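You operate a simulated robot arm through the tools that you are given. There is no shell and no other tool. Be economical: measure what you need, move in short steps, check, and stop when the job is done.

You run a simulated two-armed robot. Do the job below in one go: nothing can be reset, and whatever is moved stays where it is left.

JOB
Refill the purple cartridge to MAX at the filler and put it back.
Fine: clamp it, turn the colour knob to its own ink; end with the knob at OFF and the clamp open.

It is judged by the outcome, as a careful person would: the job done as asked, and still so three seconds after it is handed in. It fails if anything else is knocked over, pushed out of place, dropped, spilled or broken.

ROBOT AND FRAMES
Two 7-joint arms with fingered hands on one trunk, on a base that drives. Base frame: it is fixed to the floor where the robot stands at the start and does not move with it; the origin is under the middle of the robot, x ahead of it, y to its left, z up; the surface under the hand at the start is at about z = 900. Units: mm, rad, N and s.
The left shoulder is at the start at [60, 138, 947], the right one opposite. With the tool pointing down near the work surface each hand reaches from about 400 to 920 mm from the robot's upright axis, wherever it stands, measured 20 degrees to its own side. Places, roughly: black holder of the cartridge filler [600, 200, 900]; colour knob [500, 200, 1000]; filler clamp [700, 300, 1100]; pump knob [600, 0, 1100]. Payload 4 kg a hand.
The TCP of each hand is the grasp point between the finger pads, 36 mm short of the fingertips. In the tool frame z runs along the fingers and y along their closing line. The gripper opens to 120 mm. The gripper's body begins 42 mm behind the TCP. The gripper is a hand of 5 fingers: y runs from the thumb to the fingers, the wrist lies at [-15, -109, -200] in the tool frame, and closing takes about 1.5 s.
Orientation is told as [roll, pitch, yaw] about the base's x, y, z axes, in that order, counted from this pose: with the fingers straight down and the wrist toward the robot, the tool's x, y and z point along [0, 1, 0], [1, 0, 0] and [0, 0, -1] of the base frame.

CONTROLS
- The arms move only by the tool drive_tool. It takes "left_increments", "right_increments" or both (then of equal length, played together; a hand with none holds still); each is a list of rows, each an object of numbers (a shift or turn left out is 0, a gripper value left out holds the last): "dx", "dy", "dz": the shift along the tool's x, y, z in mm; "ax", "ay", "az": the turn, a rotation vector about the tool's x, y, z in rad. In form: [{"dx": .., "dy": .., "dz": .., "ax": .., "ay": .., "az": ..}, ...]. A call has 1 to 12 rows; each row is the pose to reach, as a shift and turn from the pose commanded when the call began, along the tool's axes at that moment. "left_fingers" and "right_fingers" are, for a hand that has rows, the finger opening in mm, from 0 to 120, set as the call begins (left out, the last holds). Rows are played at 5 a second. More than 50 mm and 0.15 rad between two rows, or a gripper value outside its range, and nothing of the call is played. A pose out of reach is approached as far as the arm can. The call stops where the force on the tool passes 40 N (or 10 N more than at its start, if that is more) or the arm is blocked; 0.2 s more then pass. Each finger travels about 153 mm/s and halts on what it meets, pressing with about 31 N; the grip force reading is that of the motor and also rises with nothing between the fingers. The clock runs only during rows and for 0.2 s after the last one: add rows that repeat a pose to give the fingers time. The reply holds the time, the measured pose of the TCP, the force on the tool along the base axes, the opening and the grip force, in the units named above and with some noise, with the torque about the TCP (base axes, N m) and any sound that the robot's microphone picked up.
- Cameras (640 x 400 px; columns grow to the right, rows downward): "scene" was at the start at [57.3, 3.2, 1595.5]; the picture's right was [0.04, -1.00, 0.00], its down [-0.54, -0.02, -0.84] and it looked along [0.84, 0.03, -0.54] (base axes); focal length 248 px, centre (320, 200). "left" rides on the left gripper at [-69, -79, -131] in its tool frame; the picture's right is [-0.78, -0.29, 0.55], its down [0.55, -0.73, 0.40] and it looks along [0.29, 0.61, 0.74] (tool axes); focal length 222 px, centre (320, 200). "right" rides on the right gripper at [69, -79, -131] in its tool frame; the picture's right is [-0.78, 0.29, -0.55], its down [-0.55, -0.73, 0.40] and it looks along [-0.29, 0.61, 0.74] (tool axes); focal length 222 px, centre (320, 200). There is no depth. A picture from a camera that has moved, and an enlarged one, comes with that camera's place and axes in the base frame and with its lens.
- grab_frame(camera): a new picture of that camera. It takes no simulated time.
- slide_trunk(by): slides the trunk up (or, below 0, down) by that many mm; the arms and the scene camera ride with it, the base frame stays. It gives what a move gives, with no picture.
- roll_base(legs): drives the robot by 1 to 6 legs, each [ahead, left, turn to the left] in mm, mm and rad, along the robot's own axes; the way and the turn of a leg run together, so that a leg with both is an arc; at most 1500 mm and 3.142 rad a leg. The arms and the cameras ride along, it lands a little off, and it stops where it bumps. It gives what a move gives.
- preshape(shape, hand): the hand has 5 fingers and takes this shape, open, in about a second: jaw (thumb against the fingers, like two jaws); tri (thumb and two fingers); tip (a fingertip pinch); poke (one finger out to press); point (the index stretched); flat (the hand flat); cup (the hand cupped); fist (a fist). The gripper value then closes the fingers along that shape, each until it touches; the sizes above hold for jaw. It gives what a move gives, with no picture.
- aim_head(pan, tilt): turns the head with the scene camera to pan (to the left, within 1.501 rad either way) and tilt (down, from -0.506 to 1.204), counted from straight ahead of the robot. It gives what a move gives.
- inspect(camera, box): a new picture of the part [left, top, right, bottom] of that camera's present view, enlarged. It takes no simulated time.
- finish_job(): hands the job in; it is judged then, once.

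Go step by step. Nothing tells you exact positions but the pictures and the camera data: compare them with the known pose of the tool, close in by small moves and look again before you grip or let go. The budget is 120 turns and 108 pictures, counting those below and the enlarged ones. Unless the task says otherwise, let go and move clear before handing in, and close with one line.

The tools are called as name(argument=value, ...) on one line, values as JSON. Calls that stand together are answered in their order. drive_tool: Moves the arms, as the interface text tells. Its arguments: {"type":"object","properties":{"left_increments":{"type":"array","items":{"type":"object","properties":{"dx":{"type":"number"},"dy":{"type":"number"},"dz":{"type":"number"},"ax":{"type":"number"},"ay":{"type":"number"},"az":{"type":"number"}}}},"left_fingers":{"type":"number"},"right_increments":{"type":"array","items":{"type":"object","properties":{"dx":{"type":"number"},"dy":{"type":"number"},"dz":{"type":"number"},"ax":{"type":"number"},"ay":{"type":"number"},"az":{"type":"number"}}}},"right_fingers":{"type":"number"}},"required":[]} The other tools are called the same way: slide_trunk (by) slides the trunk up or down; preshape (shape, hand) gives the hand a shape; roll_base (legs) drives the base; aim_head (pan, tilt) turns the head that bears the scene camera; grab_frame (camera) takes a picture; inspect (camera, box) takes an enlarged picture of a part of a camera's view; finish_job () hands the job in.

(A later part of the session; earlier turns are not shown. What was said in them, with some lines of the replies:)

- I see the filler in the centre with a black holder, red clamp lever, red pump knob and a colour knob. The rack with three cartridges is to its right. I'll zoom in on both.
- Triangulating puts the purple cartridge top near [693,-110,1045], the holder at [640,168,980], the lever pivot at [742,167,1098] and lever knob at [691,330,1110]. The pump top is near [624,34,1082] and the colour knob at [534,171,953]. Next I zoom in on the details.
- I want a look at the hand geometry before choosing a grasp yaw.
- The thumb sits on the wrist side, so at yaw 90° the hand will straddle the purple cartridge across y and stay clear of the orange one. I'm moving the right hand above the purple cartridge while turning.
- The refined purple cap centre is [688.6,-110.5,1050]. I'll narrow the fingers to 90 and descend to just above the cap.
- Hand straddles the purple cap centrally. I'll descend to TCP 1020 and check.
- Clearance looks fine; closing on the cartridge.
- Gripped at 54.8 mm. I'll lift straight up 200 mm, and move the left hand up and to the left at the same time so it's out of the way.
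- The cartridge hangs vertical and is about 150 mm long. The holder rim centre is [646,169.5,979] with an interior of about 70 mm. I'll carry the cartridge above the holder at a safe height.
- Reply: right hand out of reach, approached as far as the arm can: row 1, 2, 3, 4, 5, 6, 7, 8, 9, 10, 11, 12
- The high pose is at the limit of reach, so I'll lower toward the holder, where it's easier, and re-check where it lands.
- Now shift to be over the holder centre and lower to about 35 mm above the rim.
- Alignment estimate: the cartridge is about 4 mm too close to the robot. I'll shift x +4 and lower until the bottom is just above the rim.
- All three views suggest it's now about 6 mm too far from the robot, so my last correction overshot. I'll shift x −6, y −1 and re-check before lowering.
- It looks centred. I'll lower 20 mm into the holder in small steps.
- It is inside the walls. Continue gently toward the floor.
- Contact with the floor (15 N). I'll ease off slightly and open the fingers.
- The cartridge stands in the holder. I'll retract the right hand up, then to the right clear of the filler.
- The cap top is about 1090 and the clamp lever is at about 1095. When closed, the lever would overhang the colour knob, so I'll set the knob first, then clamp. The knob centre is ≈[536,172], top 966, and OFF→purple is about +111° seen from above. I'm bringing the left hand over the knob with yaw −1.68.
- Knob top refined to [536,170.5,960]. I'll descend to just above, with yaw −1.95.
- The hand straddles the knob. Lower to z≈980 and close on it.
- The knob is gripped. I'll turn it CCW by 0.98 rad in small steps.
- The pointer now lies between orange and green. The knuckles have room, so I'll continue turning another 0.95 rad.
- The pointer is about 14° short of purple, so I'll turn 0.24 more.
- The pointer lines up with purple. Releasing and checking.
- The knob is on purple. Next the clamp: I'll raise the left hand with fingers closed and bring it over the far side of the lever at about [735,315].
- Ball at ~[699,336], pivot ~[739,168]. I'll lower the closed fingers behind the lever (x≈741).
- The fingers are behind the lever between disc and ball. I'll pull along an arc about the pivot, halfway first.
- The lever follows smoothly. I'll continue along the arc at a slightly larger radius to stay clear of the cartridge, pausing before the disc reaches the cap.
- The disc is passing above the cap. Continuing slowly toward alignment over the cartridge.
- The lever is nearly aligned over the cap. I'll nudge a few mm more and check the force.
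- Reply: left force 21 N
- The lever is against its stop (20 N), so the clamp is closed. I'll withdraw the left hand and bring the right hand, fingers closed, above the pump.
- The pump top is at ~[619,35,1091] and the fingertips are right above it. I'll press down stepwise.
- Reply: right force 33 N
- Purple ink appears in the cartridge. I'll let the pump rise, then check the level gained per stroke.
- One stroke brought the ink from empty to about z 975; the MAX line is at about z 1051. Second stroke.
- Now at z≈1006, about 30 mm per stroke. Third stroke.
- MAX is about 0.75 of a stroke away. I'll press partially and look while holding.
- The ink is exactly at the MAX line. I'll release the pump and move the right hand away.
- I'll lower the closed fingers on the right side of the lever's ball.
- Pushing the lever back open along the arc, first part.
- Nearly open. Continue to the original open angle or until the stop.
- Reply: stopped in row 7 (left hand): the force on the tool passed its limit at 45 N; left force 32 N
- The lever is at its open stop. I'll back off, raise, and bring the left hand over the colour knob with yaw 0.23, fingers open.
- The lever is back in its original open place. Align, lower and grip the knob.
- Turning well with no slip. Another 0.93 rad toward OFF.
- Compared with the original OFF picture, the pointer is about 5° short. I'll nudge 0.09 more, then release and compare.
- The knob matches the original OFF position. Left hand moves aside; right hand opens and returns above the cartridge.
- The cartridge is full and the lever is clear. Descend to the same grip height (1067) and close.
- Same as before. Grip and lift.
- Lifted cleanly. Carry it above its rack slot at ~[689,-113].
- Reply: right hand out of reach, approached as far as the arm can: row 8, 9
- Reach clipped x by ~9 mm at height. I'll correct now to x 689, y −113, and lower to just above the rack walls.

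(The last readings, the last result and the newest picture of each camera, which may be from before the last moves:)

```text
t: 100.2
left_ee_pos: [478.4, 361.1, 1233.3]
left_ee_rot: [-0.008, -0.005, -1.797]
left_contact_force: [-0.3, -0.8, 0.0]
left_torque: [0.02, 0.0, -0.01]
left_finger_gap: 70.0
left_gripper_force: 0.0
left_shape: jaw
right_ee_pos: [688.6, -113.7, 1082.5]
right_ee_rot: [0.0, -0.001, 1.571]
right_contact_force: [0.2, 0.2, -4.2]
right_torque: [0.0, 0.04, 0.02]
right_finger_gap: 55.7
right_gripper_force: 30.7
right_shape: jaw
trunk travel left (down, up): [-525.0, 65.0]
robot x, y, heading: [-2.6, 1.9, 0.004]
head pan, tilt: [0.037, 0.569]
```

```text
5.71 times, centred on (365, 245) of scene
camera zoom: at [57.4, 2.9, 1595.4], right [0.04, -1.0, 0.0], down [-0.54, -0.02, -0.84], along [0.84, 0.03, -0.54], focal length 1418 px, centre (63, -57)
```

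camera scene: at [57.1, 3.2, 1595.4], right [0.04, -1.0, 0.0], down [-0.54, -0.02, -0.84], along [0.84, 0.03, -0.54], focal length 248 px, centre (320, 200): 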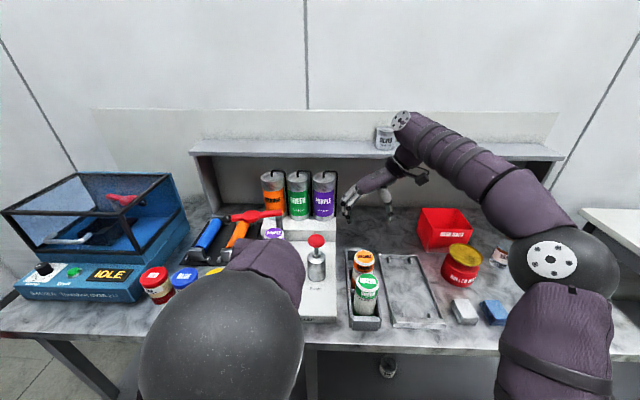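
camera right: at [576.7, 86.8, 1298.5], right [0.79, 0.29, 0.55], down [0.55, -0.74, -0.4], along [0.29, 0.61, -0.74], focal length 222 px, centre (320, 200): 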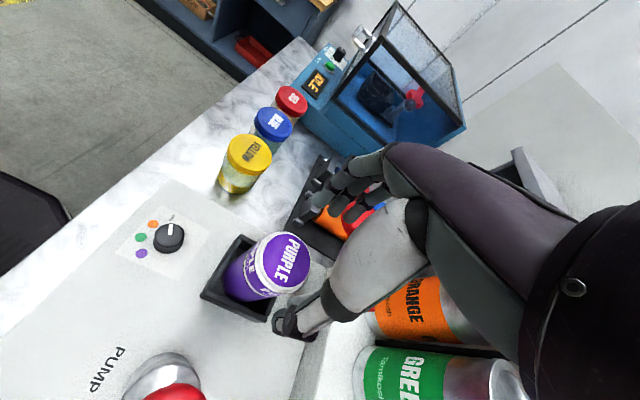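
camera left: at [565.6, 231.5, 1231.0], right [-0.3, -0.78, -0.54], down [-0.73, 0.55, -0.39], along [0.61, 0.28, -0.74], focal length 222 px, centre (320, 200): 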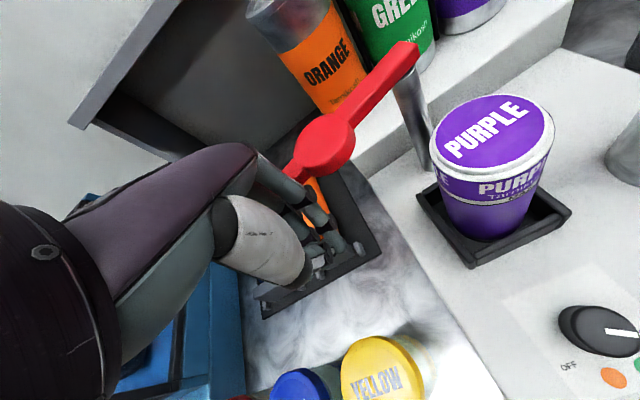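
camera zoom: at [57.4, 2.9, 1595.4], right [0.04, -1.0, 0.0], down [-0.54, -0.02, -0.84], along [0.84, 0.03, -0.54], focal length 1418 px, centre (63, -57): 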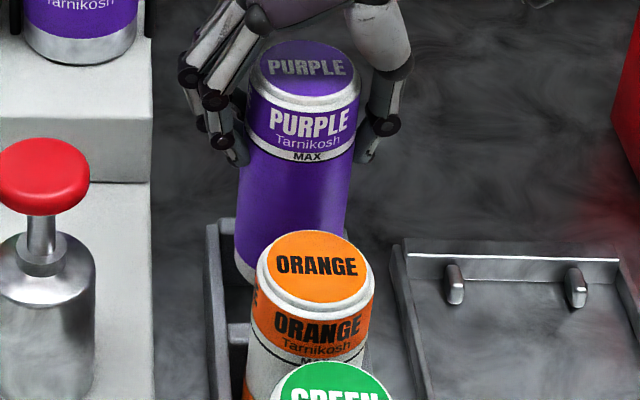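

Positions match the original lift path. Lowering in small steps.

drive_tool(right_increments=[{"dz": 5}, {"dz": 10}, {"dz": 15}, {"dz": 20}, {"dz": 25}, {"dz": 25}])

inspect(camera="right", box=[140, 160, 320, 340])

```text
t: 101.6
left_ee_pos: [479.1, 361.0, 1232.9]
left_ee_rot: [-0.008, -0.005, -1.796]
left_contact_force: [0.1, -0.3, -0.6]
left_torque: [-0.03, 0.03, -0.01]
left_finger_gap: 70.0
left_gripper_force: 0.1
left_shape: jaw
right_ee_pos: [688.7, -112.7, 1056.5]
right_ee_rot: [0.001, 0.0, 1.571]
right_contact_force: [-0.6, 1.0, -4.8]
right_torque: [-0.02, 0.0, 0.02]
right_finger_gap: 55.8
right_gripper_force: 30.9
right_shape: jaw
trunk travel left (down, up): [-525.0, 65.0]
robot x, y, heading: [-2.2, 0.7, -0.001]
head pan, tilt: [0.037, 0.569]
```

```text
2.22 times, centred on (230, 250) of right
camera zoom: at [619.7, -192.3, 1189.2], right [0.78, 0.29, 0.55], down [0.55, -0.73, -0.4], along [0.29, 0.61, -0.74], focal length 494 px, centre (520, 89)
```

zoom: 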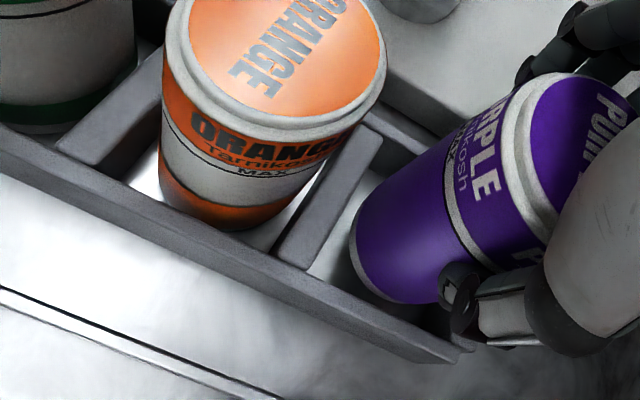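

drive_tool(right_increments=[{"dz": 5}, {"dz": 10}, {"dz": 15}, {"dz": 20}, {"dz": 25}, {"dz": 28}, {"dz": 28}])

inspect(camera="right", box=[140, 140, 340, 320])

```text
t: 103.2
left_ee_pos: [477.8, 360.6, 1233.6]
left_ee_rot: [-0.009, -0.005, -1.795]
left_contact_force: [0.1, -0.4, -0.2]
left_torque: [0.0, -0.01, 0.02]
left_finger_gap: 69.8
left_gripper_force: 0.0
left_shape: jaw
right_ee_pos: [686.7, -114.6, 1028.6]
right_ee_rot: [0.001, -0.001, 1.571]
right_contact_force: [0.4, -1.0, -4.9]
right_torque: [-0.05, 0.02, -0.02]
right_finger_gap: 55.8
right_gripper_force: 31.5
right_shape: jaw
trunk travel left (down, up): [-525.0, 65.0]
robot x, y, heading: [-4.1, -1.9, 0.005]
head pan, tilt: [0.037, 0.569]
```

```text
2.22 times, centred on (240, 230) of right
camera zoom: at [619.0, -192.2, 1160.8], right [0.79, 0.29, 0.55], down [0.55, -0.73, -0.4], along [0.29, 0.61, -0.74], focal length 494 px, centre (498, 133)
```

zoom: 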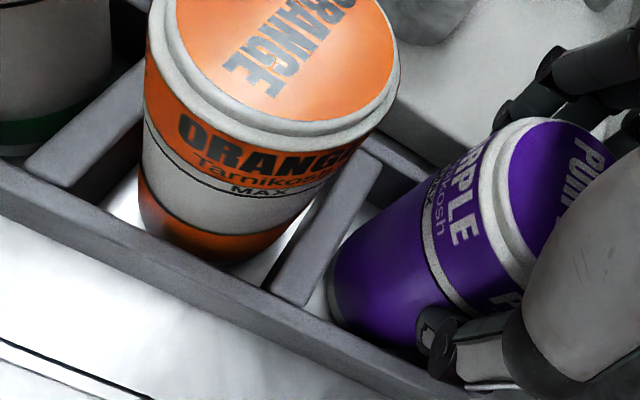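

It is in the slot with about 5 mm left. I'll lower to contact.

drive_tool(right_increments=[{"dz": 1.5}, {"dz": 3}, {"dz": 4.5}, {"dz": 6}, {"dz": 6}])

```text
t: 104.4
left_ee_pos: [478.7, 360.8, 1233.9]
left_ee_rot: [-0.009, -0.003, -1.797]
left_contact_force: [-0.3, 1.2, 1.0]
left_torque: [-0.02, 0.03, -0.02]
left_finger_gap: 70.0
left_gripper_force: 0.0
left_shape: jaw
right_ee_pos: [688.6, -113.5, 1022.9]
right_ee_rot: [0.0, -0.001, 1.571]
right_contact_force: [-0.3, 0.3, -4.5]
right_torque: [-0.02, -0.01, 0.01]
right_finger_gap: 55.8
right_gripper_force: 31.1
right_shape: jaw
trunk travel left (down, up): [-525.0, 65.0]
robot x, y, heading: [-0.4, 1.0, -0.004]
head pan, tilt: [0.037, 0.569]
```

drive_tool(right_increments=[{"dz": 1}, {"dz": 2}, {"dz": 3}, {"dz": 4}, {"dz": 4}])

```text
t: 105.6
left_ee_pos: [476.0, 361.3, 1233.7]
left_ee_rot: [-0.008, -0.006, -1.794]
left_contact_force: [-0.3, 1.3, -0.6]
left_torque: [-0.02, -0.01, 0.0]
left_finger_gap: 69.7
left_gripper_force: 0.0
left_shape: jaw
right_ee_pos: [687.3, -113.3, 1021.7]
right_ee_rot: [-0.002, 0.0, 1.568]
right_contact_force: [0.4, -1.1, 11.9]
right_torque: [0.08, -0.03, 0.05]
right_finger_gap: 56.0
right_gripper_force: 31.3
right_shape: jaw
trunk travel left (down, up): [-525.0, 65.0]
robot x, y, heading: [-4.9, -2.6, -0.004]
head pan, tilt: [0.037, 0.569]
```

Floor contact. Ease off, open to 92, and retract upward.

drive_tool(right_increments=[{"dz": -2}, {"dz": -2}])

drive_tool(right_increments=[{"dz": 0}, {"dz": 0}, {"dz": 0}, {"dz": 0}, {"dz": -20}, {"dz": -45}, {"dz": -75}, {"dz": -110}, {"dz": -145}, {"dz": -175}, {"dz": -175}], right_fingers=92)

grab_frame(camera="scene")

inspect(camera="scene", box=[220, 200, 400, 330])

```text
t: 106.2
left_ee_pos: [476.5, 361.8, 1233.9]
left_ee_rot: [-0.009, -0.005, -1.797]
left_contact_force: [-0.9, 0.6, -0.6]
left_torque: [-0.05, 0.0, 0.02]
left_finger_gap: 69.8
left_gripper_force: 0.0
left_shape: jaw
right_ee_pos: [688.3, -111.9, 1022.6]
right_ee_rot: [-0.001, -0.001, 1.57]
right_contact_force: [-0.1, 0.3, 9.2]
right_torque: [0.05, -0.05, 0.02]
right_finger_gap: 56.1
right_gripper_force: 31.2
right_shape: jaw
trunk travel left (down, up): [-525.0, 65.0]
robot x, y, heading: [-2.2, -2.0, 0.004]
head pan, tilt: [0.037, 0.569]
```

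```text
t: 108.6
left_ee_pos: [477.7, 361.2, 1233.8]
left_ee_rot: [-0.007, -0.004, -1.796]
left_contact_force: [0.6, 0.2, -0.3]
left_torque: [-0.01, 0.0, 0.0]
left_finger_gap: 69.8
left_gripper_force: 0.1
left_shape: jaw
right_ee_pos: [687.5, -114.4, 1198.0]
right_ee_rot: [-0.001, 0.0, 1.571]
right_contact_force: [0.2, -0.3, 0.8]
right_torque: [0.02, 0.02, 0.03]
right_finger_gap: 91.8
right_gripper_force: 0.0
right_shape: jaw
trunk travel left (down, up): [-525.0, 65.0]
robot x, y, heading: [-2.0, 0.2, -0.005]
head pan, tilt: [0.037, 0.569]
```

```text
5 pictures are left
camera scene: at [56.8, 2.6, 1595.5], right [0.04, -1.0, 0.0], down [-0.54, -0.02, -0.84], along [0.84, 0.03, -0.54], focal length 248 px, centre (320, 200)
```

scene: 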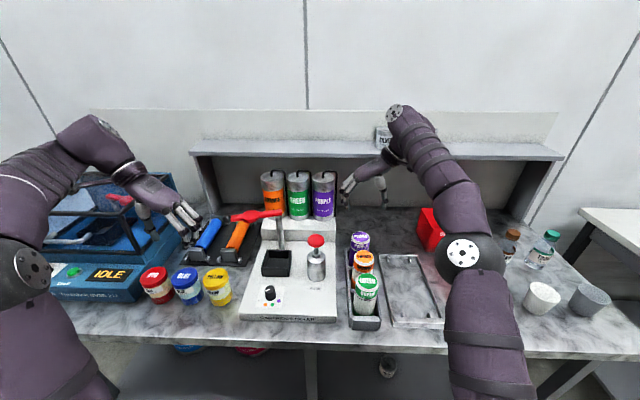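

```text
3.08 times, centred on (310, 265) of scene
camera zoom: at [56.8, 2.6, 1595.5], right [0.04, -1.0, 0.0], down [-0.54, -0.02, -0.84], along [0.84, 0.03, -0.54], focal length 764 px, centre (351, 0)
```

zoom: 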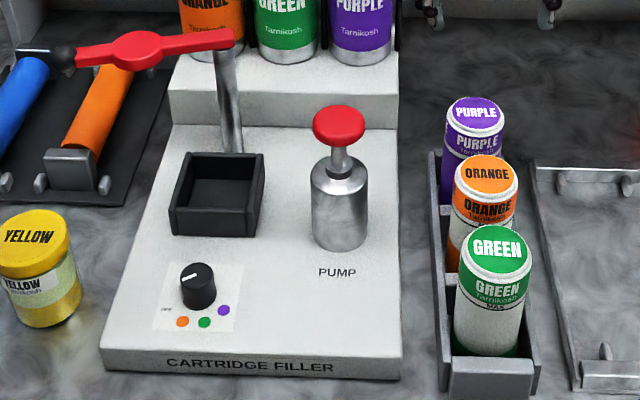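

The purple cartridge is back upright in its slot, filled to MAX. The knob is at OFF, the clamp is open, and both hands are clear. I'm handing in.

finish_job()

```text
The job is handed in.
```

The purple cartridge is filled to the MAX line and back in its rack slot, with the colour knob at OFF and the clamp open; nothing looked spilled or out of place in the last pictures.
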